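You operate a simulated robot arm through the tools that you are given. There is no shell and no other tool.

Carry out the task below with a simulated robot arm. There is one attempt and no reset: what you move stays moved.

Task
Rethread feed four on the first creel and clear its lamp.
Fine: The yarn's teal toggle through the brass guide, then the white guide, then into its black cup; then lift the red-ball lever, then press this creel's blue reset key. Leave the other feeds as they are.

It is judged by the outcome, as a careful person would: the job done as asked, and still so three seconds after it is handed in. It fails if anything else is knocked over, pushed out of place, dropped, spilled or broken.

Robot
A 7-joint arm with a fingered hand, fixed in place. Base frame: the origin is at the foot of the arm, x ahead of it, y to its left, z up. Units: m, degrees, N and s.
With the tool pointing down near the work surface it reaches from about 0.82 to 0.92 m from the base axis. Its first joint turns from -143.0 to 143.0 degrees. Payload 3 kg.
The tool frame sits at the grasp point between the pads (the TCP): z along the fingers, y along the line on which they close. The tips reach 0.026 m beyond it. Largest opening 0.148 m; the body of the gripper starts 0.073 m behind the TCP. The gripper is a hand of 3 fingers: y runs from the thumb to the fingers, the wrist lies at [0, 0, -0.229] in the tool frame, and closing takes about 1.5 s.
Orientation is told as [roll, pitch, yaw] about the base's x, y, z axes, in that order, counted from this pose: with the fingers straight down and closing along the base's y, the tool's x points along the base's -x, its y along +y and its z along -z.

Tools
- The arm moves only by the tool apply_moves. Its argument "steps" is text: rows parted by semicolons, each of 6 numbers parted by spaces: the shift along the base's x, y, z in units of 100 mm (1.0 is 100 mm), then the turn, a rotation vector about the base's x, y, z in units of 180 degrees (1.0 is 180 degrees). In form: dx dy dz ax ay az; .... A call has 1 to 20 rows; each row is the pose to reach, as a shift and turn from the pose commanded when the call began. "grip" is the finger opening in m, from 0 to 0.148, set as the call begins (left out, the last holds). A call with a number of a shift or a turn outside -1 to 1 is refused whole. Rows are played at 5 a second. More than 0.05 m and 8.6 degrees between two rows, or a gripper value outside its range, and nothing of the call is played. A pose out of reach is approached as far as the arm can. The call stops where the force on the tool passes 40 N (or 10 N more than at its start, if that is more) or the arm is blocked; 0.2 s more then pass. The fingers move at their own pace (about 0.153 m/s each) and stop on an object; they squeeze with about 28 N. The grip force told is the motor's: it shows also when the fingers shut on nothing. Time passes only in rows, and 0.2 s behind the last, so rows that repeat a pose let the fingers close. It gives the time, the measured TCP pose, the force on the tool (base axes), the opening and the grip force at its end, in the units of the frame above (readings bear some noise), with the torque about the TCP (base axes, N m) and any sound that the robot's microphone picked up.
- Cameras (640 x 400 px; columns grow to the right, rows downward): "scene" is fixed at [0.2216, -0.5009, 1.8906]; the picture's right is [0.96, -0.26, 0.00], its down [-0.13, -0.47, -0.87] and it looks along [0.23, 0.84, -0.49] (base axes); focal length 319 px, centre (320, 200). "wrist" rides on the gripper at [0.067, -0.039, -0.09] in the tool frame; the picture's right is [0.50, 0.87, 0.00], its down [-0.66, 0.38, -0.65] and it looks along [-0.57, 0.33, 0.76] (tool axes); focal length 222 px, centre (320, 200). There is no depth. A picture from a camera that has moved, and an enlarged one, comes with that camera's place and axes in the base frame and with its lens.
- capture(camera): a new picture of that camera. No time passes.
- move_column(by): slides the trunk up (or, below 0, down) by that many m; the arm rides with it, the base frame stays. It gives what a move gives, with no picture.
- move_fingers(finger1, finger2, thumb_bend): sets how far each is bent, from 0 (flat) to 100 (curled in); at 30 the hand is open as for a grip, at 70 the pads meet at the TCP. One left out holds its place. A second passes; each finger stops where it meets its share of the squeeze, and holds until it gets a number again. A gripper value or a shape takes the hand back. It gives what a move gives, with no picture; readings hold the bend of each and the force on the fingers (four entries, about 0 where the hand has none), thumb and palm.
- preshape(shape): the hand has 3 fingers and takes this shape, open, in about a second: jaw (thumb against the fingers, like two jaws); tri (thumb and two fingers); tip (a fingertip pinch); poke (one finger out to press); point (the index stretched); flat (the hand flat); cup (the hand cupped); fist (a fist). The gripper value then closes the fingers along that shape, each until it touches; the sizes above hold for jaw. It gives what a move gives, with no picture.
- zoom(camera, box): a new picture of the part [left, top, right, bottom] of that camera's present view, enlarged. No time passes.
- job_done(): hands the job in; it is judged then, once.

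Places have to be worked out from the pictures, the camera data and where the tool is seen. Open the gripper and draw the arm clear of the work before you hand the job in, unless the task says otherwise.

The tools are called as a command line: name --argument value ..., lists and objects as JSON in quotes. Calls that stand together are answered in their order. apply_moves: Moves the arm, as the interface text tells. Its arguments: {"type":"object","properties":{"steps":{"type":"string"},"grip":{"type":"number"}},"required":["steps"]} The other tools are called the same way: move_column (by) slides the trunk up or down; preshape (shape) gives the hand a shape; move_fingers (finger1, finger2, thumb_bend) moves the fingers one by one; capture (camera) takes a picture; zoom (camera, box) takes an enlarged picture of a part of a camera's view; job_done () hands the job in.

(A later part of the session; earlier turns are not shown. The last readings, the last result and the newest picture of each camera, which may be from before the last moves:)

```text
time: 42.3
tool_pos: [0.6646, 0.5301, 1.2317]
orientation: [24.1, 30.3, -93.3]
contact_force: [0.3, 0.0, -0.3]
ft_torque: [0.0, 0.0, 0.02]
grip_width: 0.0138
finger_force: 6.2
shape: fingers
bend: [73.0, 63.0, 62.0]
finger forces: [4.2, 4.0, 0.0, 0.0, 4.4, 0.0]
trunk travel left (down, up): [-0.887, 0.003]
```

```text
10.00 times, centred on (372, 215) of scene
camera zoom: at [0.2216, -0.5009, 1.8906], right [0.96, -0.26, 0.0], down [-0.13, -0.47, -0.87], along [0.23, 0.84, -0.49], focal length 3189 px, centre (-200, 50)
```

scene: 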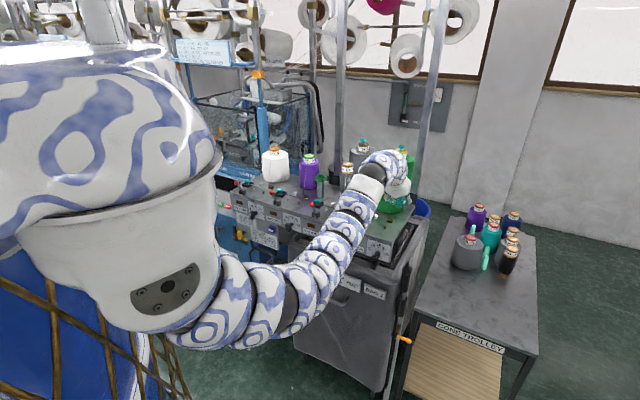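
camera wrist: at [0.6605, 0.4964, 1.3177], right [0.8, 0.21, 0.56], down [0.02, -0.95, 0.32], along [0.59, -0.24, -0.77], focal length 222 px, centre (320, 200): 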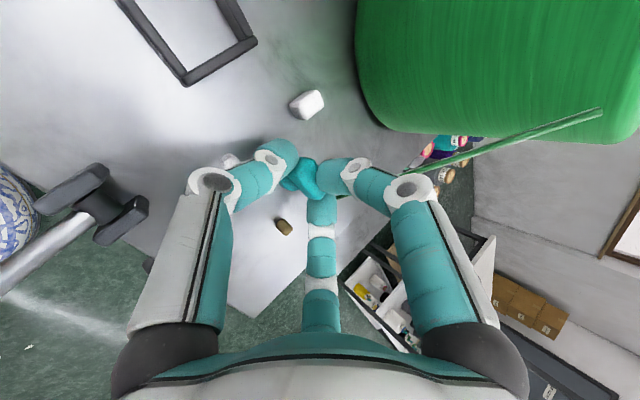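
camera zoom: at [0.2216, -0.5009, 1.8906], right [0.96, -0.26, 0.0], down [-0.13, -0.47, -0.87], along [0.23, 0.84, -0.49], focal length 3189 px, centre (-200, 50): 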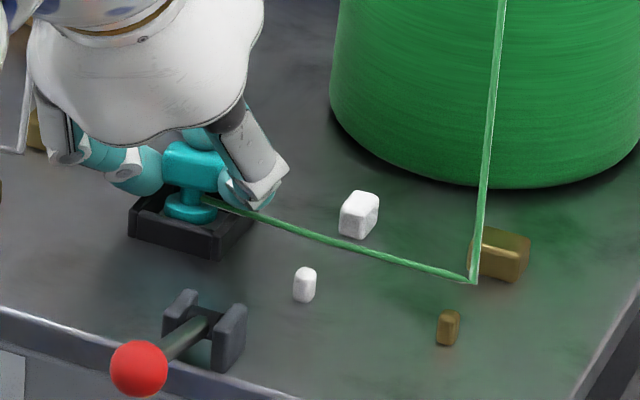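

The foot is inside the cup walls, centred. I go down the last few mm until it rests.

apply_moves --steps "0 0 -0.03 0 0 0; 0 0 -0.05 0 0 0; 0 0 -0.05 0 0 0"

apply_moves --steps "0 0 -0.02 0 0 0; 0 0 -0.02 0 0 0"

zoom --camera "scene" --box '[348, 200, 380, 220]'

```text
time: 43.1
tool_pos: [0.6641, 0.532, 1.229]
orientation: [24.3, 30.5, -93.2]
contact_force: [-3.9, 3.3, 15.6]
ft_torque: [0.39, 0.24, 0.01]
grip_width: 0.0125
finger_force: 17.5
shape: fingers
bend: [73.0, 63.0, 64.0]
finger forces: [6.0, 5.5, 0.0, 0.0, 23.0, 0.0]
trunk travel left (down, up): [-0.887, 0.003]
```

```text
time: 43.7
tool_pos: [0.6621, 0.5324, 1.2279]
orientation: [24.3, 30.6, -93.1]
contact_force: [-5.9, 7.5, 25.8]
ft_torque: [0.7, 0.38, 0.08]
grip_width: 0.0116
finger_force: 23.8
shape: fingers
bend: [73.0, 62.0, 65.0]
finger forces: [6.6, 6.2, 0.0, 0.0, 35.2, 0.0]
trunk travel left (down, up): [-0.887, 0.003]
```

```text
16.00 times, centred on (364, 210) of scene
camera zoom: at [0.2216, -0.5009, 1.8906], right [0.96, -0.26, 0.0], down [-0.13, -0.47, -0.87], along [0.23, 0.84, -0.49], focal length 5103 px, centre (-384, 40)
```

zoom: 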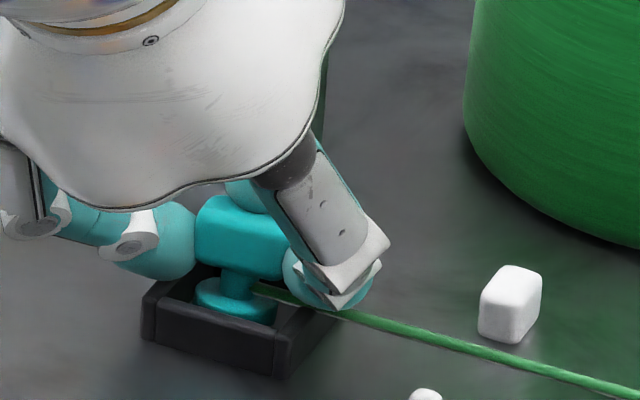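

The thumb is pressing on the cup's rim; I back up 5 mm at once to unload it.

apply_moves --steps "0 0 0.03 0 0 0; 0 0 0.05 0 0 0; 0 0 0.05 0 0 0"

zoom --camera "scene" --box '[348, 200, 380, 220]'

zoom --camera "wrist" --box '[220, 90, 380, 220]'

```text
time: 44.5
tool_pos: [0.6662, 0.5296, 1.2284]
orientation: [24.2, 30.2, -93.4]
contact_force: [2.0, -1.7, 1.1]
ft_torque: [0.0, 0.0, -0.02]
grip_width: 0.0122
finger_force: 8.7
shape: fingers
bend: [73.0, 63.0, 63.0]
finger forces: [4.3, 4.7, 0.0, 0.0, 8.1, 0.0]
trunk travel left (down, up): [-0.887, 0.003]
```

```text
16.00 times, centred on (364, 210) of scene
camera zoom: at [0.2216, -0.5009, 1.8906], right [0.96, -0.26, 0.0], down [-0.13, -0.47, -0.87], along [0.23, 0.84, -0.49], focal length 5103 px, centre (-384, 40)
```

zoom: 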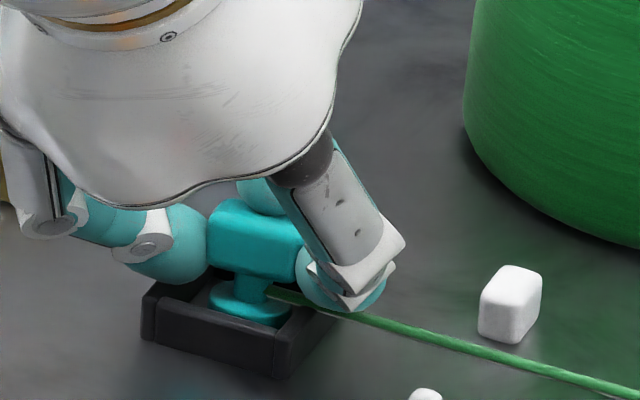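

```text
3.08 times, centred on (300, 155) of wrist
camera zoom: at [0.5945, 0.5582, 1.3186], right [0.8, 0.21, 0.56], down [0.02, -0.95, 0.32], along [0.59, -0.24, -0.77], focal length 684 px, centre (382, 338)
```

zoom: 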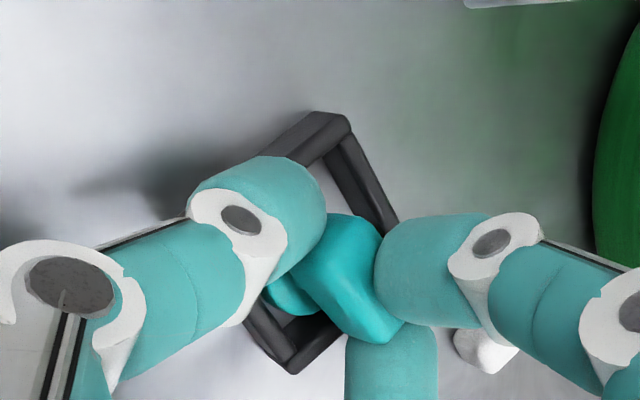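

The force is nearly gone. I raise 3 mm more so the tips are free of the rim, with the foot still inside the walls, and then release all three fingers together gently.

apply_moves --steps "0 0 0.03 0 0 0; 0 0 0.03 0 0 0"

move_fingers --finger1 69 --finger2 59 --thumb_bend 57

zoom --camera "scene" --box '[348, 200, 380, 220]'

zoom --camera "wrist" --box '[220, 90, 380, 220]'

```text
time: 45.1
tool_pos: [0.6644, 0.5315, 1.2311]
orientation: [24.2, 30.2, -93.4]
contact_force: [1.1, -0.3, 0.3]
ft_torque: [0.04, 0.0, 0.03]
grip_width: 0.0127
finger_force: 5.8
shape: fingers
bend: [73.0, 63.0, 62.0]
finger forces: [3.4, 4.1, 0.0, 0.1, 4.5, 0.0]
trunk travel left (down, up): [-0.887, 0.003]
```

```text
time: 46.1
tool_pos: [0.6665, 0.5302, 1.2312]
orientation: [24.1, 30.3, -93.3]
contact_force: [1.4, 0.2, 0.8]
ft_torque: [-0.02, 0.05, -0.01]
grip_width: 0.024
finger_force: 0.0
shape: fingers
bend: [69.0, 59.0, 56.0]
finger forces: [0.0, 0.0, 0.1, 0.0, 0.0, 0.0]
trunk travel left (down, up): [-0.887, 0.003]
```

```text
16.00 times, centred on (364, 210) of scene
camera zoom: at [0.2216, -0.5009, 1.8906], right [0.96, -0.26, 0.0], down [-0.13, -0.47, -0.87], along [0.23, 0.84, -0.49], focal length 5103 px, centre (-384, 40)
```

zoom: 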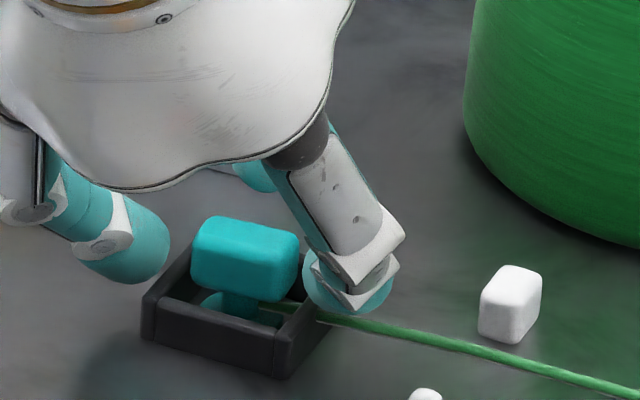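

```text
3.08 times, centred on (300, 155) of wrist
camera zoom: at [0.5936, 0.5594, 1.3229], right [0.8, 0.21, 0.56], down [0.02, -0.95, 0.32], along [0.59, -0.24, -0.77], focal length 684 px, centre (382, 338)
```

zoom: 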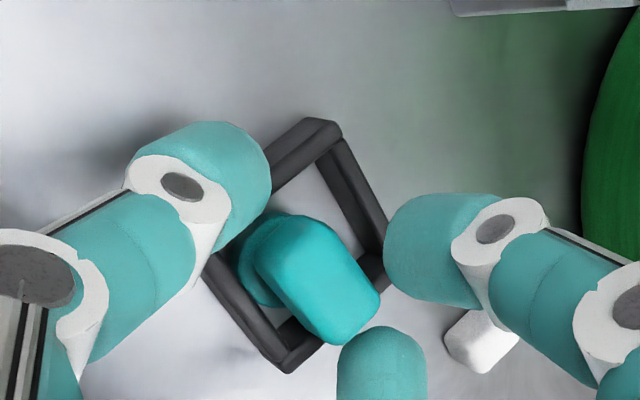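

The toggle sits upright inside the cup with the yarn running through both guides. I open a little wider and rise straight up.

move_fingers --finger1 60 --finger2 54 --thumb_bend 52

apply_moves --steps "0 0 0.06 0 0 0; 0 0 0.15 0 0 0; 0 0 0.3 0 0 0; 0 0 0.5 0 0 0; 0 0 0.7 0 0 0; 0 0 0.95 0 0 0"

zoom --camera "scene" --box '[340, 195, 404, 235]'

capture --camera "wrist"

```text
time: 47.1
tool_pos: [0.6654, 0.5314, 1.2321]
orientation: [24.1, 30.3, -93.3]
contact_force: [0.1, 0.5, 0.0]
ft_torque: [0.01, -0.04, -0.01]
grip_width: 0.0427
finger_force: 0.0
shape: fingers
bend: [60.0, 54.0, 52.0]
finger forces: [0.1, 0.1, 0.0, 0.0, 0.1, 0.0]
trunk travel left (down, up): [-0.887, 0.003]
```

```text
time: 48.5
tool_pos: [0.6644, 0.5312, 1.3255]
orientation: [24.2, 30.3, -93.3]
contact_force: [-0.5, 0.6, -0.4]
ft_torque: [0.02, 0.03, 0.02]
grip_width: 0.0428
finger_force: 0.1
shape: fingers
bend: [60.0, 54.0, 52.0]
finger forces: [0.1, 0.0, 0.0, 0.1, 0.1, 0.1]
trunk travel left (down, up): [-0.887, 0.003]
```

```text
10.00 times, centred on (372, 215) of scene
camera zoom: at [0.2216, -0.5009, 1.8906], right [0.96, -0.26, 0.0], down [-0.13, -0.47, -0.87], along [0.23, 0.84, -0.49], focal length 3189 px, centre (-200, 50)
```

zoom: 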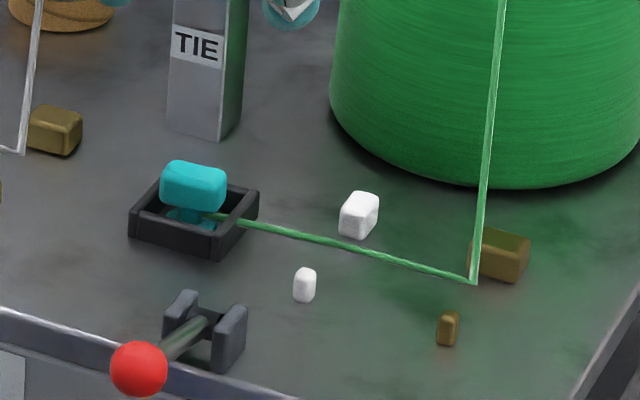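

```text
taken
camera wrist: at [0.5937, 0.5594, 1.4178], right [0.8, 0.21, 0.56], down [0.02, -0.95, 0.32], along [0.59, -0.24, -0.77], focal length 222 px, centre (320, 200)
```

wrist: 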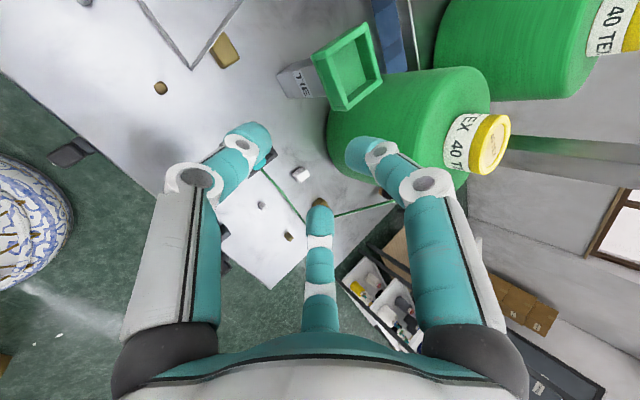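

Threading is complete: toggle in its black cup, yarn through brass and white guides. Now the lever: its ball is near (0.598, 0.402, 1.205), pointing out of the front, hinge at v≈0.77; neighbours stand ~66° up. I retreat up and back while rolling the hand so the gap between the two fingers will face the lever's rod.

apply_moves --steps "-0.07 -0.12 0.1 -0.019 -0.019 0.0344; -0.14 -0.24 0.2 -0.038 -0.038 0.0688; -0.21 -0.36 0.3 -0.057 -0.057 0.1032; -0.28 -0.48 0.4 -0.0761 -0.0761 0.1376; -0.35 -0.6 0.4 -0.0951 -0.0951 0.172; -0.42 -0.72 0.4 -0.1141 -0.1141 0.2064; -0.5 -0.85 0.4 -0.1331 -0.1331 0.2408"

move_fingers --finger1 48 --finger2 48 --thumb_bend 48

capture --camera "wrist"

capture --camera "scene"

```text
time: 50.1
tool_pos: [0.6145, 0.4451, 1.3661]
orientation: [38.0, -0.2, -44.8]
contact_force: [0.5, 0.3, -0.7]
ft_torque: [-0.01, 0.02, 0.02]
grip_width: 0.043
finger_force: 0.0
shape: fingers
bend: [60.0, 54.0, 52.0]
finger forces: [0.0, 0.1, 0.0, 0.0, 0.1, 0.0]
trunk travel left (down, up): [-0.887, 0.003]
```

```text
time: 51.1
tool_pos: [0.6154, 0.4465, 1.3663]
orientation: [38.0, 0.0, -44.9]
contact_force: [-0.2, 0.0, 0.5]
ft_torque: [0.0, 0.0, 0.06]
grip_width: 0.0682
finger_force: 0.1
shape: fingers
bend: [48.0, 48.0, 48.0]
finger forces: [0.0, 0.1, 0.0, 0.0, 0.0, 0.0]
trunk travel left (down, up): [-0.887, 0.003]
```

```text
taken
camera wrist: at [0.5059, 0.4322, 1.413], right [0.13, 0.84, 0.53], down [0.39, -0.54, 0.75], along [0.91, 0.11, -0.4], focal length 222 px, centre (320, 200)
```

wrist: 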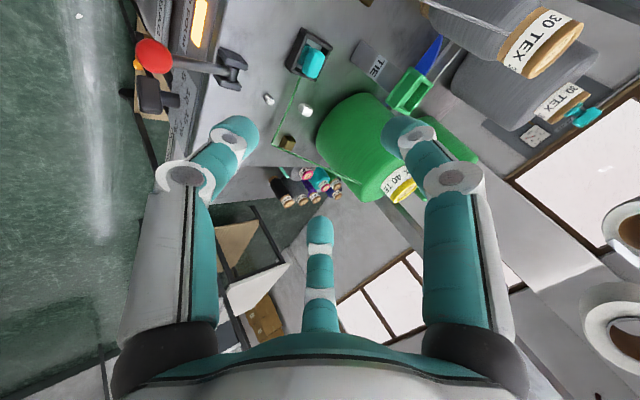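

```text
taken
```

scene: 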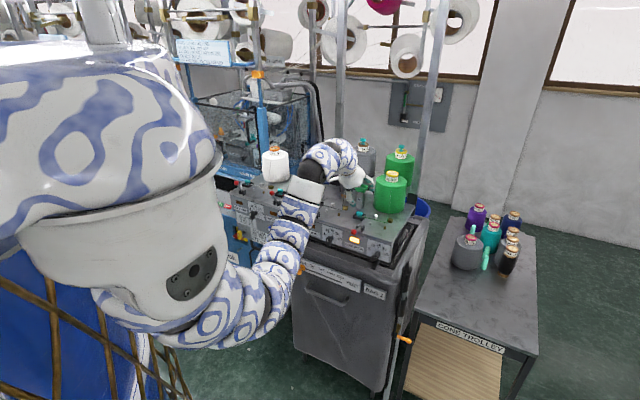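

I refine the ball and hinge positions with zoomed views from both cameras.

zoom --camera "wrist" --box '[110, 20, 270, 120]'

zoom --camera "scene" --box '[335, 215, 383, 245]'

```text
4.00 times, centred on (190, 70) of wrist
camera zoom: at [0.5059, 0.4322, 1.413], right [0.13, 0.84, 0.53], down [0.39, -0.54, 0.75], along [0.91, 0.11, -0.4], focal length 888 px, centre (840, 720)
```

zoom: 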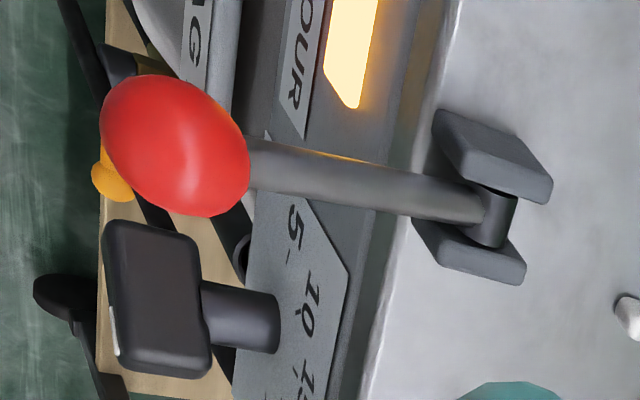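

```text
13.33 times, centred on (359, 230) of scene
camera zoom: at [0.2216, -0.5009, 1.8906], right [0.96, -0.26, 0.0], down [-0.13, -0.47, -0.87], along [0.23, 0.84, -0.49], focal length 4252 px, centre (-200, -200)
```

zoom: 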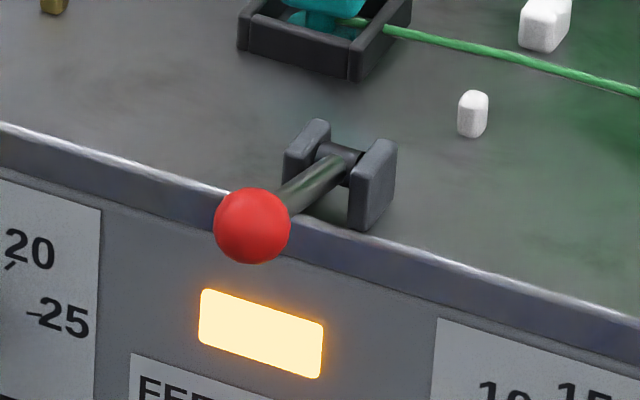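

Ball centre ≈ (0.598, 0.4045, 1.206), radius ≈ 10.5 mm; the tension knob is well to the side and lower. I move to a pre-grasp in front of and above the ball.

apply_moves --steps "-0.2 -0.25 0.1 0 0 0; -0.4 -0.55 0.05 0 0 0; -0.545 -0.788 -0.15 0 0 0; -0.545 -0.788 -0.4 0 0 0; -0.545 -0.788 -0.65 0 0 0; -0.545 -0.788 -0.926 0 0 0; -0.545 -0.788 -0.926 0 0 0"

capture --camera "wrist"

capture --camera "scene"

```text
time: 52.7
tool_pos: [0.5606, 0.3671, 1.274]
orientation: [37.9, 0.1, -45.0]
contact_force: [-0.3, 0.2, 0.7]
ft_torque: [0.01, 0.0, -0.01]
grip_width: 0.0685
finger_force: 0.0
shape: fingers
bend: [48.0, 48.0, 48.0]
finger forces: [0.0, 0.0, 0.0, 0.0, 0.0, 0.0]
trunk travel left (down, up): [-0.887, 0.003]
```

```text
taken
camera wrist: at [0.4515, 0.3537, 1.3208], right [0.13, 0.84, 0.53], down [0.39, -0.54, 0.75], along [0.91, 0.11, -0.4], focal length 222 px, centre (320, 200)
```

wrist: 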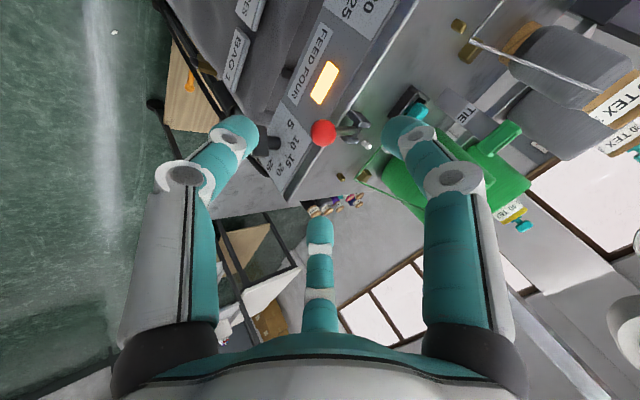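

```text
taken
```

scene: 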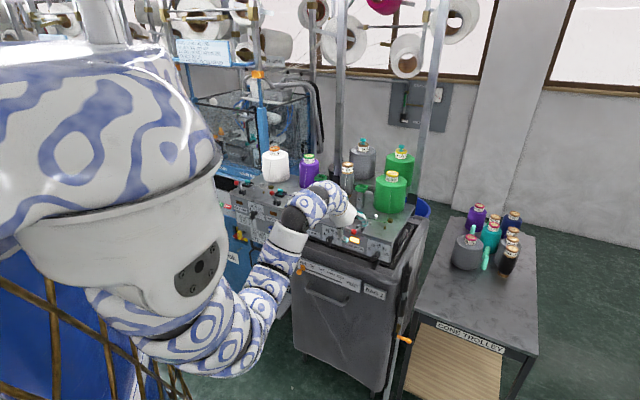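

The ball lies exactly on the hand's axis, 86 mm ahead. I advance along the axis with the fingers open around it.

apply_moves --steps "0.076 0.076 -0.138 0 0 0; 0.152 0.152 -0.275 0 0 0; 0.228 0.228 -0.413 0 0 0; 0.305 0.305 -0.552 0 0 0; 0.305 0.305 -0.552 0 0 0"

zoom --camera "wrist" --box '[200, 90, 440, 240]'

zoom --camera "scene" --box '[310, 195, 400, 255]'

```text
time: 53.9
tool_pos: [0.5914, 0.3963, 1.2202]
orientation: [38.0, 0.0, -44.9]
contact_force: [1.1, -1.0, 0.8]
ft_torque: [0.01, 0.02, 0.01]
grip_width: 0.0684
finger_force: 0.0
shape: fingers
bend: [48.0, 48.0, 48.0]
finger forces: [0.1, 0.0, 0.1, 0.0, 0.0, 0.0]
trunk travel left (down, up): [-0.887, 0.003]
```

```text
2.67 times, centred on (320, 165) of wrist
camera zoom: at [0.4822, 0.3836, 1.266], right [0.13, 0.84, 0.53], down [0.39, -0.54, 0.75], along [0.91, 0.11, -0.4], focal length 592 px, centre (320, 293)
```

zoom: 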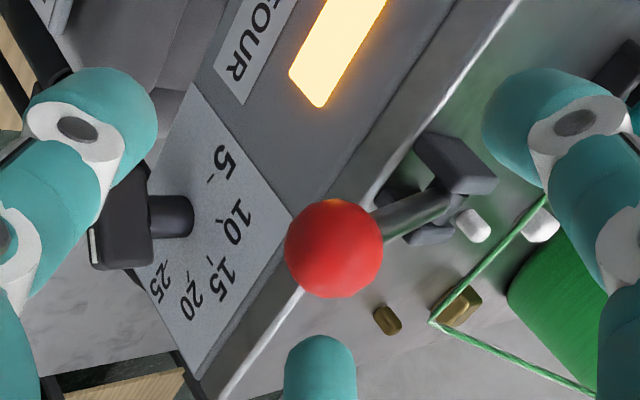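

```text
6.67 times, centred on (355, 225) of scene
camera zoom: at [0.2216, -0.5009, 1.8906], right [0.96, -0.26, 0.0], down [-0.13, -0.47, -0.87], along [0.23, 0.84, -0.49], focal length 2126 px, centre (87, 33)
```

zoom: 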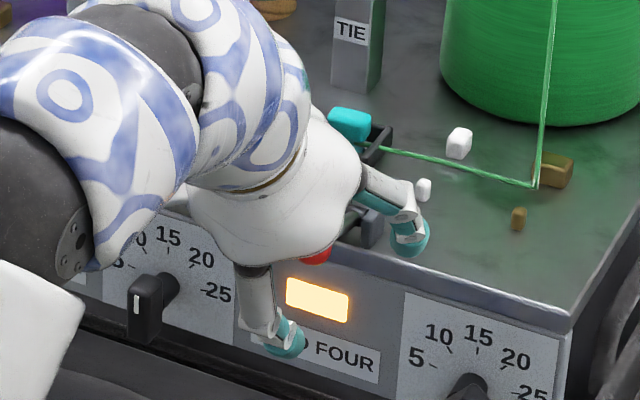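

The ball is centred between thumb and fingers, rod in the gap. I close around it.

move_fingers --finger1 60 --finger2 60 --thumb_bend 60

move_fingers --finger1 70 --finger2 70 --thumb_bend 68

zoom --camera "wrist" --box '[200, 90, 440, 240]'

zoom --camera "scene" --box '[310, 195, 400, 255]'

```text
time: 54.9
tool_pos: [0.5914, 0.3973, 1.2199]
orientation: [38.0, 0.0, -44.9]
contact_force: [-0.2, 0.8, 0.2]
ft_torque: [-0.02, 0.01, -0.02]
grip_width: 0.0301
finger_force: 0.1
shape: fingers
bend: [60.0, 60.0, 60.0]
finger forces: [0.1, 0.0, 0.0, 0.1, 0.0, 0.1]
trunk travel left (down, up): [-0.887, 0.003]
```

```text
time: 55.9
tool_pos: [0.5924, 0.3974, 1.2194]
orientation: [38.0, 0.0, -44.8]
contact_force: [2.2, 2.6, -0.3]
ft_torque: [0.0, 0.0, -0.02]
grip_width: 0.012
finger_force: 5.0
shape: fingers
bend: [65.0, 66.0, 67.0]
finger forces: [4.3, 2.8, 0.0, 0.0, 1.9, 0.0]
trunk travel left (down, up): [-0.887, 0.003]
```

```text
2.67 times, centred on (320, 165) of wrist
camera zoom: at [0.4825, 0.384, 1.266], right [0.13, 0.84, 0.53], down [0.39, -0.54, 0.75], along [0.91, 0.11, -0.4], focal length 592 px, centre (320, 293)
```

zoom: 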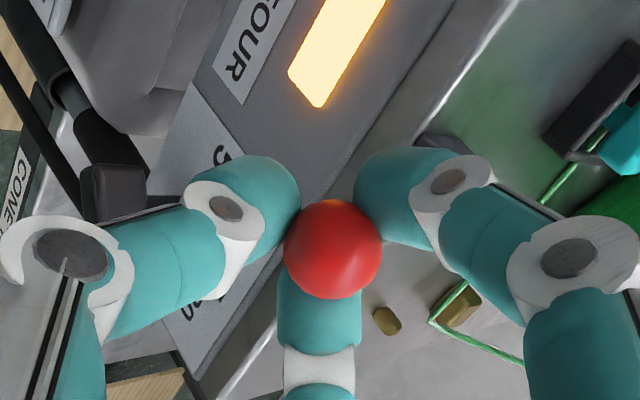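

```text
6.67 times, centred on (355, 225) of scene
camera zoom: at [0.2216, -0.5009, 1.8906], right [0.96, -0.26, 0.0], down [-0.13, -0.47, -0.87], along [0.23, 0.84, -0.49], focal length 2126 px, centre (87, 33)
```

zoom: 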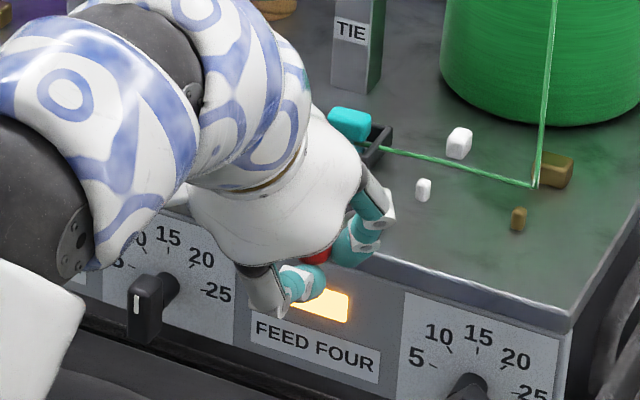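

The ball is held lightly by all three. I swing it up along the hinge's arc from ~15° to ~66°, like its neighbours.

apply_moves --steps "0.013 0.013 0.056 0 0 0; 0.028 0.028 0.108 0 0 0; 0.047 0.047 0.158 0 0 0; 0.068 0.068 0.206 0 0 0; 0.092 0.092 0.25 0 0 0; 0.119 0.119 0.292 0 0 0; 0.148 0.148 0.33 0 0 0; 0.18 0.18 0.364 0 0 0; 0.214 0.214 0.394 0 0 0; 0.256 0.256 0.425 0 0 0; 0.256 0.256 0.425 0 0 0"

zoom --camera "wrist" --box '[200, 90, 440, 240]'

zoom --camera "scene" --box '[310, 185, 400, 245]'

```text
time: 58.3
tool_pos: [0.6174, 0.4221, 1.2606]
orientation: [37.9, -0.1, -44.9]
contact_force: [-0.3, 2.2, -5.3]
ft_torque: [-0.06, 0.06, 0.02]
grip_width: 0.0095
finger_force: 5.1
shape: fingers
bend: [65.0, 67.0, 68.0]
finger forces: [5.0, 2.9, 0.0, 0.0, 1.0, 0.0]
trunk travel left (down, up): [-0.887, 0.003]
```

```text
2.67 times, centred on (320, 165) of wrist
camera zoom: at [0.5078, 0.4097, 1.3076], right [0.13, 0.84, 0.53], down [0.39, -0.54, 0.75], along [0.91, 0.11, -0.4], focal length 592 px, centre (320, 293)
```

zoom: 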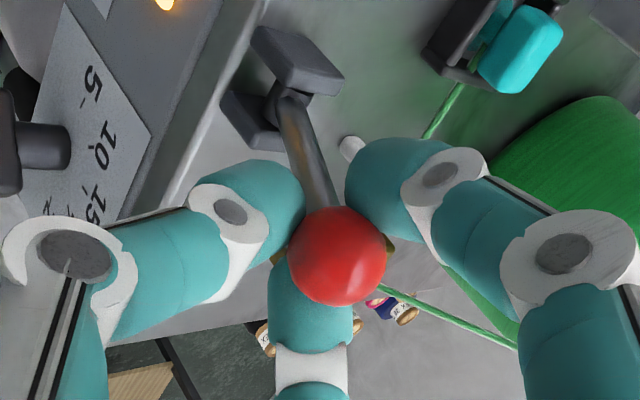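

```text
6.67 times, centred on (355, 215) of scene
camera zoom: at [0.2216, -0.5009, 1.8906], right [0.96, -0.26, 0.0], down [-0.13, -0.47, -0.87], along [0.23, 0.84, -0.49], focal length 2126 px, centre (87, 100)
```

zoom: 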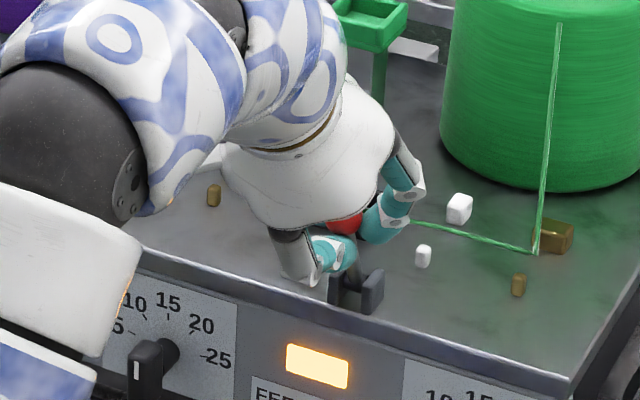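

The lever is up at ~66°, matching feed three's. I nudge it slightly further to be sure it is against its stop.

apply_moves --steps "0.015 0.015 -0.01 0 0 0; 0.03 0.03 -0.01 0 0 0; 0.03 0.03 -0.01 0 0 0"

```text
time: 59.1
tool_pos: [0.62, 0.4264, 1.261]
orientation: [38.0, 0.0, -44.9]
contact_force: [-1.0, 1.0, -0.8]
ft_torque: [-0.02, 0.0, 0.03]
grip_width: 0.0086
finger_force: 3.6
shape: fingers
bend: [66.0, 67.0, 68.0]
finger forces: [3.6, 2.4, 0.0, 0.1, 0.4, 0.1]
trunk travel left (down, up): [-0.887, 0.003]
```

Little resistance. One more small push to find the stop.

apply_moves --steps "0.02 0.02 0.005 0 0 0; 0.04 0.04 0.01 0 0 0; 0.04 0.04 0.01 0 0 0"

zoom --camera "scene" --box '[300, 185, 390, 245]'

```text
time: 59.9
tool_pos: [0.6236, 0.4311, 1.2619]
orientation: [38.1, 0.0, -44.9]
contact_force: [-1.5, 0.1, -1.0]
ft_torque: [-0.05, 0.02, 0.02]
grip_width: 0.008
finger_force: 4.2
shape: fingers
bend: [66.0, 67.0, 68.0]
finger forces: [3.5, 2.2, 0.0, 0.1, 1.0, 0.0]
trunk travel left (down, up): [-0.887, 0.003]
```

```text
6.67 times, centred on (345, 215) of scene
camera zoom: at [0.2216, -0.5009, 1.8906], right [0.96, -0.26, 0.0], down [-0.13, -0.47, -0.87], along [0.23, 0.84, -0.49], focal length 2126 px, centre (153, 100)
```

zoom: 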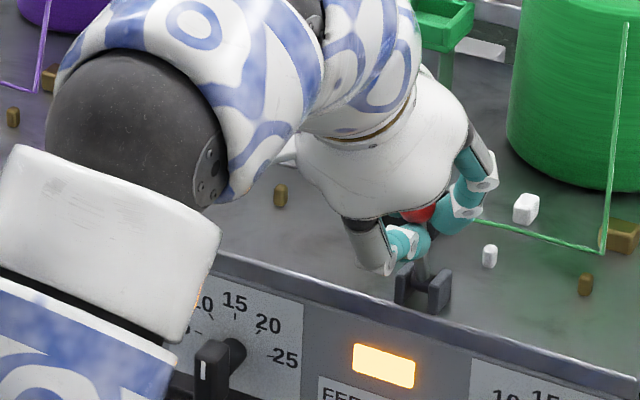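

The lever moved a bit further still without hitting anything hard. I release it and look at where it rests.

move_fingers --finger1 50 --finger2 50 --thumb_bend 50

zoom --camera "wrist" --box '[200, 90, 440, 240]'

zoom --camera "scene" --box '[300, 185, 390, 245]'

```text
time: 60.9
tool_pos: [0.6246, 0.4293, 1.2616]
orientation: [37.9, 0.0, -45.0]
contact_force: [0.0, 1.1, 0.7]
ft_torque: [-0.03, 0.01, 0.01]
grip_width: 0.0614
finger_force: 0.1
shape: fingers
bend: [50.0, 50.0, 50.0]
finger forces: [0.0, 0.0, 0.0, 0.0, 0.1, 0.0]
trunk travel left (down, up): [-0.887, 0.003]
```

```text
2.67 times, centred on (320, 165) of wrist
camera zoom: at [0.5143, 0.4161, 1.3083], right [0.13, 0.84, 0.53], down [0.39, -0.54, 0.75], along [0.91, 0.11, -0.4], focal length 592 px, centre (320, 293)
```

zoom: 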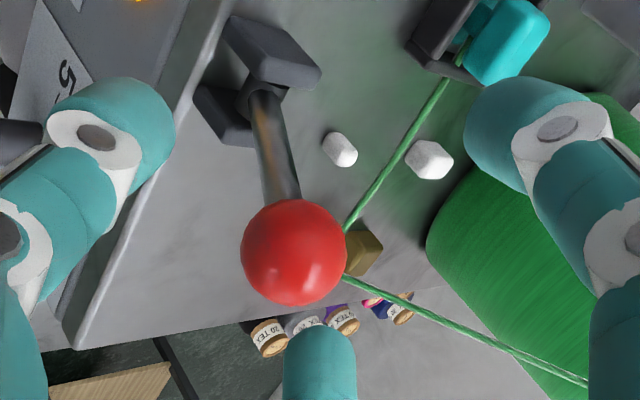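

```text
6.67 times, centred on (345, 215) of scene
camera zoom: at [0.2216, -0.5009, 1.8906], right [0.96, -0.26, 0.0], down [-0.13, -0.47, -0.87], along [0.23, 0.84, -0.49], focal length 2126 px, centre (153, 100)
```

zoom: 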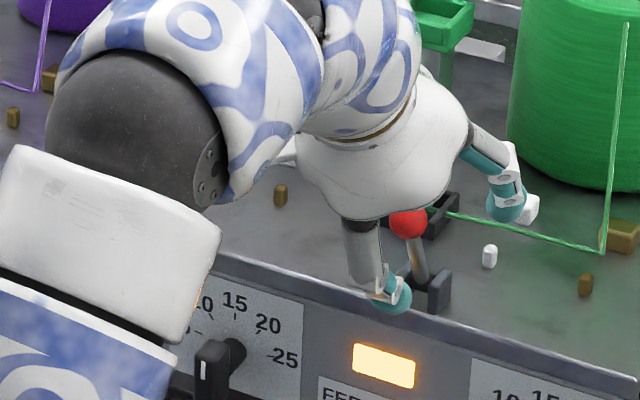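

The lever rests up at about 68°, clear of my fingers. I withdraw back along the hand's axis, then upward.

apply_moves --steps "-0.08 -0.08 0.14 0 0 0; -0.16 -0.16 0.28 0 0 0; -0.25 -0.25 0.43 0 0 0; -0.35 -0.35 0.6 0 0 0; -0.5 -0.5 0.75 0 0 0"

zoom --camera "scene" --box '[300, 170, 420, 250]'

capture --camera "wrist"

```text
time: 62.1
tool_pos: [0.5728, 0.3815, 1.3366]
orientation: [37.9, -0.2, -44.9]
contact_force: [0.1, -0.3, 0.7]
ft_torque: [-0.02, -0.01, -0.01]
grip_width: 0.0612
finger_force: 0.1
shape: fingers
bend: [50.0, 50.0, 50.0]
finger forces: [0.0, 0.0, 0.0, 0.0, 0.0, 0.1]
trunk travel left (down, up): [-0.887, 0.003]
```

```text
5.00 times, centred on (360, 210) of scene
camera zoom: at [0.2216, -0.5009, 1.8906], right [0.96, -0.26, 0.0], down [-0.13, -0.47, -0.87], along [0.23, 0.84, -0.49], focal length 1595 px, centre (120, 150)
```

zoom: 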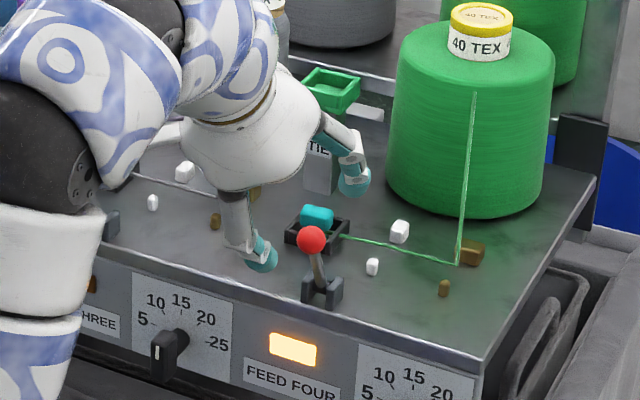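

```text
taken
camera wrist: at [0.4635, 0.3661, 1.3837], right [0.13, 0.84, 0.53], down [0.39, -0.54, 0.75], along [0.91, 0.11, -0.4], focal length 222 px, centre (320, 200)
```

wrist: 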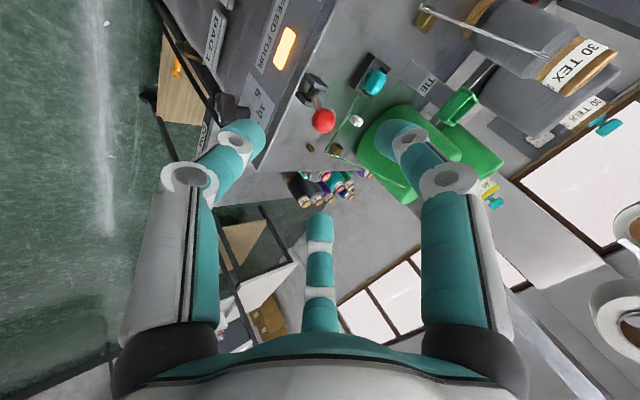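

The lever stands up and everything at feed four looks right. Now I travel along the front of the creel toward the blue RESET key (≈ (0.33, 0.74, 1.05)), staying high and in front of the levers.

apply_moves --steps "-0.25 0.12 0.03 0 0 0; -0.5 0.24 0.06 0 0 0; -0.75 0.36 0.06 0 0 0; -0.95 0.48 0.06 0 0 0"

apply_moves --steps "-0.25 0.17 0 0 0 0; -0.5 0.34 0 0 0 0; -0.75 0.51 0 0 0 0; -0.95 0.68 0 0 0 0"

apply_moves --steps "-0.25 0.2 0 0 0 0; -0.5 0.4 0 0 0 0; -0.75 0.6 0 0 0 0; -0.95 0.78 0 0 0 0"

capture --camera "wrist"

capture --camera "scene"

```text
time: 63.1
tool_pos: [0.4775, 0.4287, 1.3431]
orientation: [38.0, 0.1, -44.9]
contact_force: [-0.4, -0.9, 0.1]
ft_torque: [0.01, -0.04, -0.01]
grip_width: 0.062
finger_force: 0.0
shape: fingers
bend: [50.0, 50.0, 50.0]
finger forces: [0.1, 0.0, 0.0, 0.1, 0.1, 0.1]
trunk travel left (down, up): [-0.887, 0.003]
```

```text
time: 64.1
tool_pos: [0.3815, 0.4962, 1.3421]
orientation: [37.9, -0.1, -44.9]
contact_force: [0.3, 0.5, 0.2]
ft_torque: [0.0, 0.0, -0.01]
grip_width: 0.0619
finger_force: 0.1
shape: fingers
bend: [50.0, 50.0, 50.0]
finger forces: [0.1, 0.1, 0.0, 0.0, 0.1, 0.1]
trunk travel left (down, up): [-0.887, 0.003]
```

```text
time: 65.1
tool_pos: [0.2881, 0.5744, 1.3434]
orientation: [38.1, -0.1, -44.9]
contact_force: [-0.1, -0.1, -0.5]
ft_torque: [-0.01, -0.03, 0.01]
grip_width: 0.0616
finger_force: 0.0
shape: fingers
bend: [50.0, 50.0, 50.0]
finger forces: [0.0, 0.0, 0.0, 0.1, 0.0, 0.0]
trunk travel left (down, up): [-0.887, 0.003]
```

```text
taken
camera wrist: at [0.1791, 0.56, 1.3895], right [0.13, 0.84, 0.53], down [0.39, -0.54, 0.75], along [0.91, 0.11, -0.39], focal length 222 px, centre (320, 200)
```

wrist: 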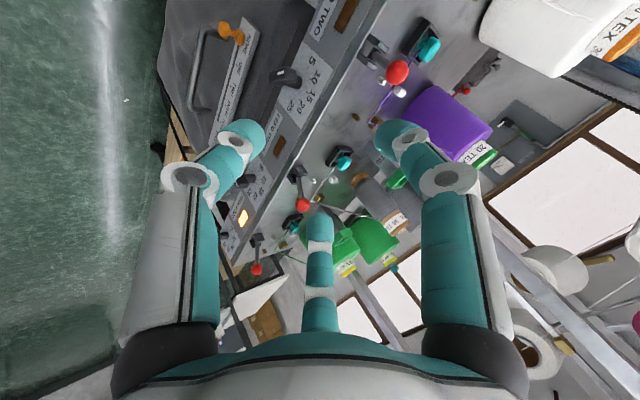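

```text
taken
```

scene: 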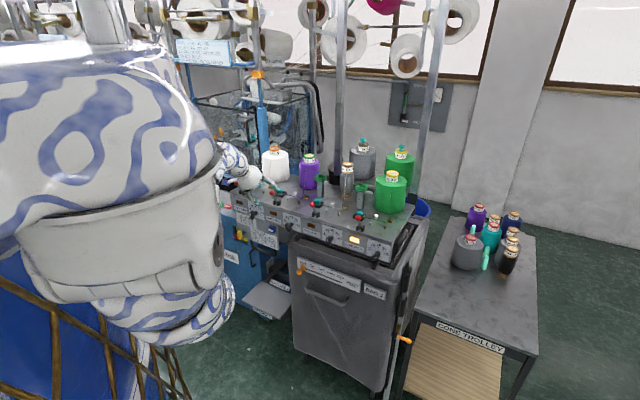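

I check the area around the RESET key from the scene camera.

zoom --camera "scene" --box '[215, 170, 335, 260]'

zoom --camera "scene" --box '[250, 210, 300, 255]'

```text
4.44 times, centred on (275, 215) of scene
camera zoom: at [0.2216, -0.5009, 1.8906], right [0.96, -0.26, 0.0], down [-0.13, -0.47, -0.87], along [0.23, 0.84, -0.49], focal length 1418 px, centre (520, 133)
```

zoom: 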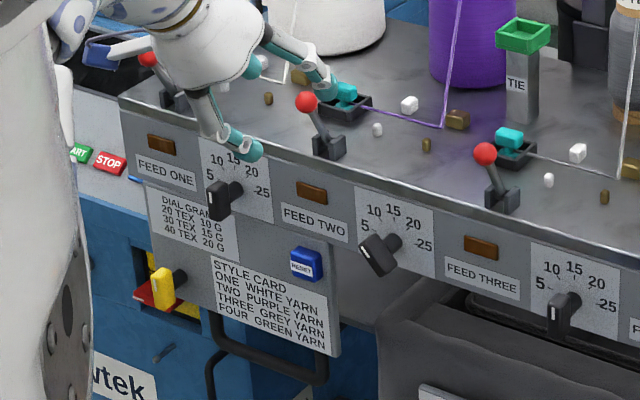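

```text
8.89 times, centred on (275, 232) of scene
camera zoom: at [0.2216, -0.5009, 1.8906], right [0.96, -0.26, 0.0], down [-0.13, -0.47, -0.87], along [0.23, 0.84, -0.49], focal length 2835 px, centre (720, -89)
```

zoom: 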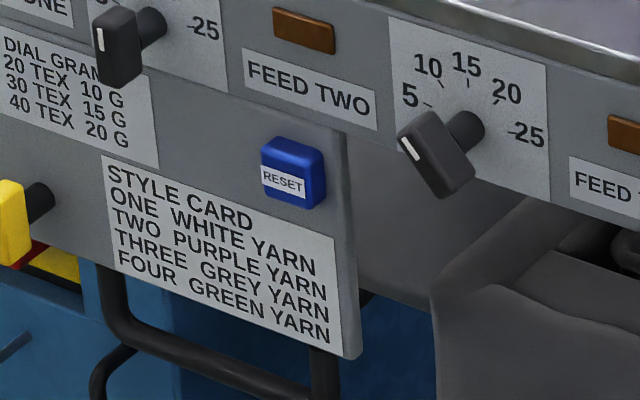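

The RESET key is a protruding blue square at u≈-0.289, v≈0.755, z≈1.048, facing the robot. I'll set the poke shape here in free space to see which finger extends.

preshape --shape "poke"

capture --camera "wrist"

zoom --camera "scene" --box '[215, 150, 295, 210]'

```text
time: 66.0
tool_pos: [0.2901, 0.5733, 1.344]
orientation: [38.0, 0.0, -44.9]
contact_force: [-0.3, -0.6, -0.9]
ft_torque: [0.0, 0.03, -0.01]
grip_width: 0.0
finger_force: 0.0
shape: poke
bend: [100.0, 100.0, 40.0]
finger forces: [0.0, 0.0, 0.1, 0.0, 0.0, 0.0]
trunk travel left (down, up): [-0.887, 0.003]
```

```text
taken
camera wrist: at [0.1794, 0.5596, 1.39], right [0.13, 0.84, 0.53], down [0.39, -0.54, 0.75], along [0.91, 0.11, -0.4], focal length 222 px, centre (320, 200)
```

wrist: 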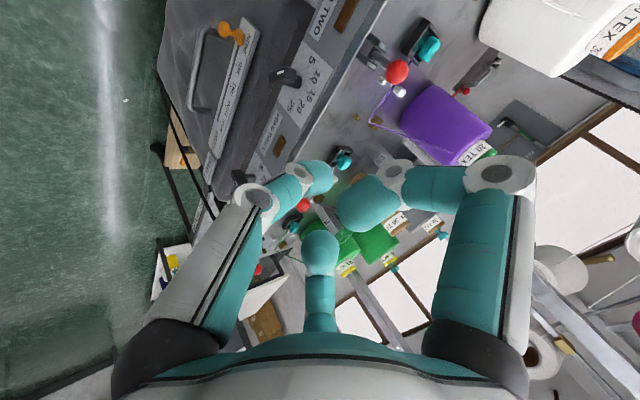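

```text
6.67 times, centred on (255, 180) of scene
camera zoom: at [0.2216, -0.5009, 1.8906], right [0.96, -0.26, 0.0], down [-0.13, -0.47, -0.87], along [0.23, 0.84, -0.49], focal length 2126 px, centre (753, 333)
```

zoom: 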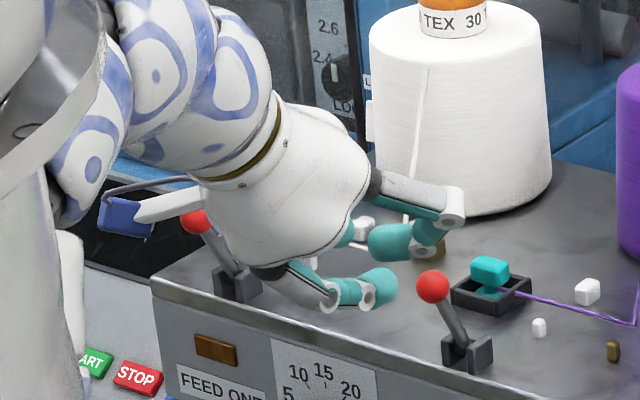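

I look closer at this shape to see which finger is truly extended.

zoom --camera "wrist" --box '[180, 130, 560, 370]'

zoom --camera "scene" --box '[240, 170, 280, 195]'

```text
1.67 times, centred on (370, 250) of wrist
camera zoom: at [0.1794, 0.5596, 1.39], right [0.13, 0.84, 0.53], down [0.39, -0.54, 0.75], along [0.91, 0.11, -0.4], focal length 370 px, centre (237, 117)
```

zoom: 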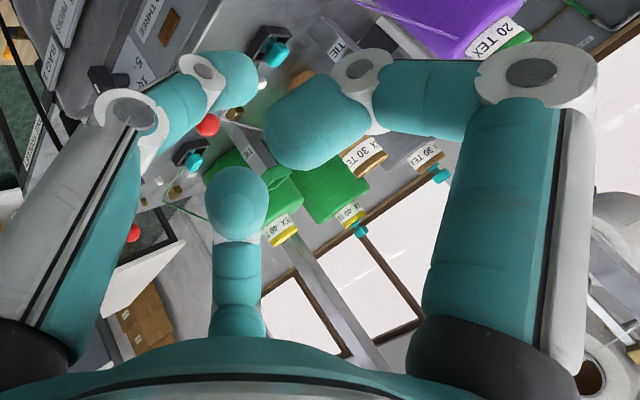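

```text
16.00 times, centred on (260, 182) of scene
camera zoom: at [0.2216, -0.5009, 1.8906], right [0.96, -0.26, 0.0], down [-0.13, -0.47, -0.87], along [0.23, 0.84, -0.49], focal length 5103 px, centre (1280, 480)
```

zoom: 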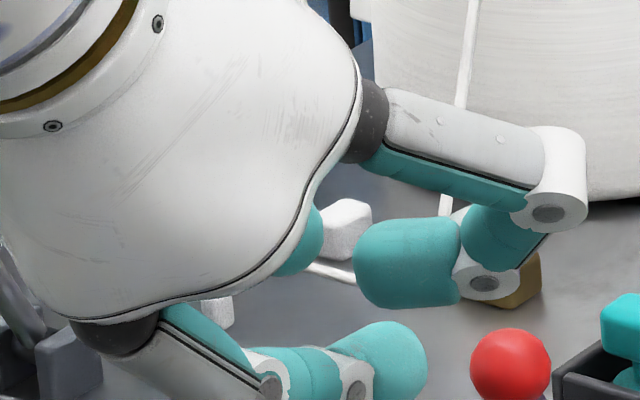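

In this shape the thumb is the pressing digit: it lies on the hand's axis about 25 mm ahead of the curled knuckles. I shift to in front of the key and rotate the hand toward horizontal (85°), high above the knobs.

apply_moves --steps "-0.14 0.17 0 0 0 0; -0.28 0.35 0 0 0 0; -0.42 0.52 0 0 0 0; -0.56 0.695 0 0 0 0"

apply_moves --steps "0 0 0 0.0264 -0.0264 0; 0 0 0 0.0527 -0.0527 0; 0 0 0 0.0791 -0.0791 0; 0 0 0 0.1055 -0.1055 0; 0 0 0 0.1319 -0.1319 0; 0 0 0 0.1582 -0.1582 0; 0 0 0 0.1846 -0.1846 0"

capture --camera "wrist"

capture --camera "scene"

```text
time: 67.0
tool_pos: [0.2326, 0.6425, 1.3443]
orientation: [38.0, -0.1, -44.9]
contact_force: [-0.2, 1.0, 0.1]
ft_torque: [-0.01, 0.04, -0.02]
grip_width: 0.0
finger_force: 0.0
shape: poke
bend: [100.0, 100.0, 40.0]
finger forces: [0.0, 0.0, 0.0, 0.0, 0.0, 0.0]
trunk travel left (down, up): [-0.887, 0.003]
```

```text
time: 68.6
tool_pos: [0.2332, 0.6433, 1.3428]
orientation: [85.1, -0.1, -44.9]
contact_force: [-0.2, -0.2, 0.1]
ft_torque: [-0.02, 0.04, -0.01]
grip_width: 0.0001
finger_force: 0.0
shape: poke
bend: [100.0, 100.0, 40.0]
finger forces: [0.0, 0.0, 0.1, 0.0, 0.0, 0.0]
trunk travel left (down, up): [-0.887, 0.003]
```

```text
taken
camera wrist: at [0.1188, 0.6245, 1.3107], right [-0.3, 0.41, 0.86], down [0.03, -0.9, 0.43], along [0.95, 0.15, 0.26], focal length 222 px, centre (320, 200)
```

wrist: 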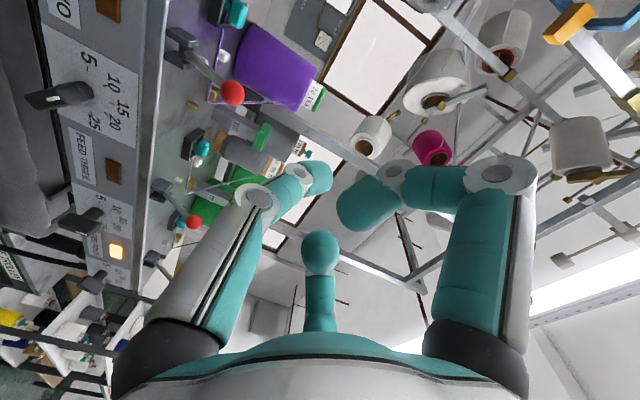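

```text
taken
```

scene: 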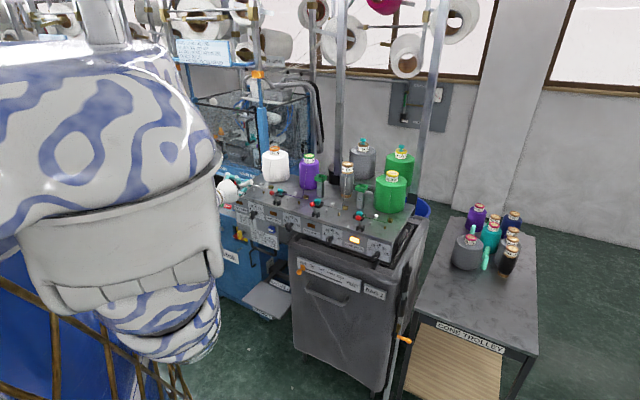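

Horizontal now. I roll the hand by 55° so one curled finger is on top and the camera looks down on the axis, then begin lowering in front of the panel.

apply_moves --steps "0 0 0 0.0308 0.0308 -0.0038; 0 0 0 0.0615 0.0615 -0.0076; 0 0 0 0.0923 0.0923 -0.0114; 0 0 0 0.123 0.123 -0.0152; 0 0 0 0.1538 0.1538 -0.019; 0 0 0 0.1845 0.1845 -0.0228; 0 0 0 0.2153 0.2153 -0.0266"

capture --camera "wrist"

zoom --camera "scene" --box '[200, 150, 320, 250]'

```text
time: 70.2
tool_pos: [0.2317, 0.6434, 1.3424]
orientation: [81.2, 54.7, -51.9]
contact_force: [0.7, 1.0, 0.1]
ft_torque: [-0.01, -0.01, 0.03]
grip_width: 0.0
finger_force: 0.1
shape: poke
bend: [100.0, 100.0, 40.0]
finger forces: [0.0, 0.0, 0.0, 0.0, 0.0, 0.0]
trunk travel left (down, up): [-0.887, 0.003]
```

```text
taken
camera wrist: at [0.1204, 0.6311, 1.3833], right [0.36, -0.24, 0.9], down [0.01, -0.96, -0.26], along [0.93, 0.1, -0.34], focal length 222 px, centre (320, 200)
```

wrist: 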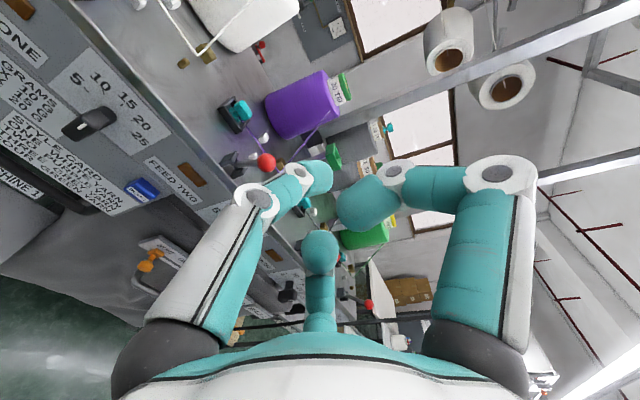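

```text
4.00 times, centred on (260, 200) of scene
camera zoom: at [0.2216, -0.5009, 1.8906], right [0.96, -0.26, 0.0], down [-0.13, -0.47, -0.87], along [0.23, 0.84, -0.49], focal length 1276 px, centre (560, 200)
```

zoom: 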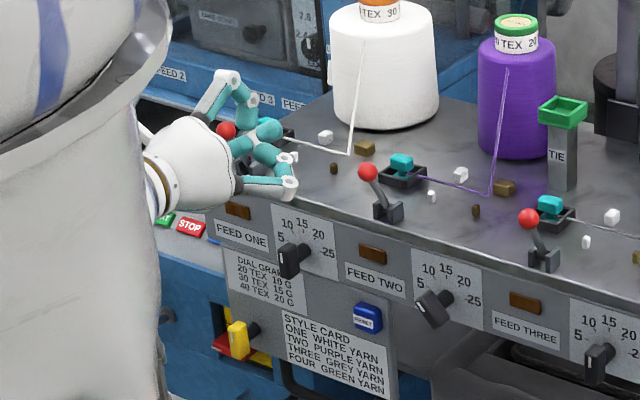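

The key triangulates consistently to (0.3295, 0.742, 1.045). I zoom to refine it and read the labels nearby, to be sure it is this creel's key.

zoom --camera "wrist" --box '[0, 60, 240, 260]'

zoom --camera "scene" --box '[215, 205, 305, 275]'

```text
2.00 times, centred on (120, 160) of wrist
camera zoom: at [0.1204, 0.6311, 1.3833], right [0.36, -0.24, 0.9], down [0.01, -0.96, -0.26], along [0.93, 0.1, -0.34], focal length 444 px, centre (720, 280)
```

zoom: 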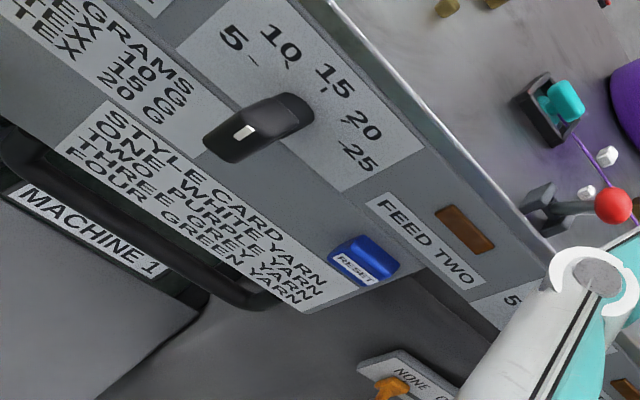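

```text
5.71 times, centred on (260, 240) of scene
camera zoom: at [0.2216, -0.5009, 1.8906], right [0.96, -0.26, 0.0], down [-0.13, -0.47, -0.87], along [0.23, 0.84, -0.49], focal length 1822 px, centre (663, -29)
```

zoom: 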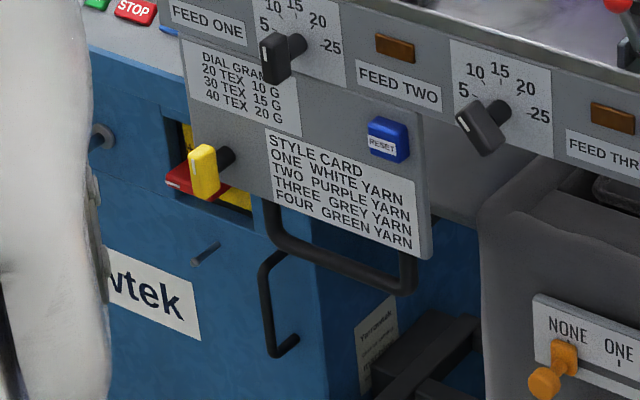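

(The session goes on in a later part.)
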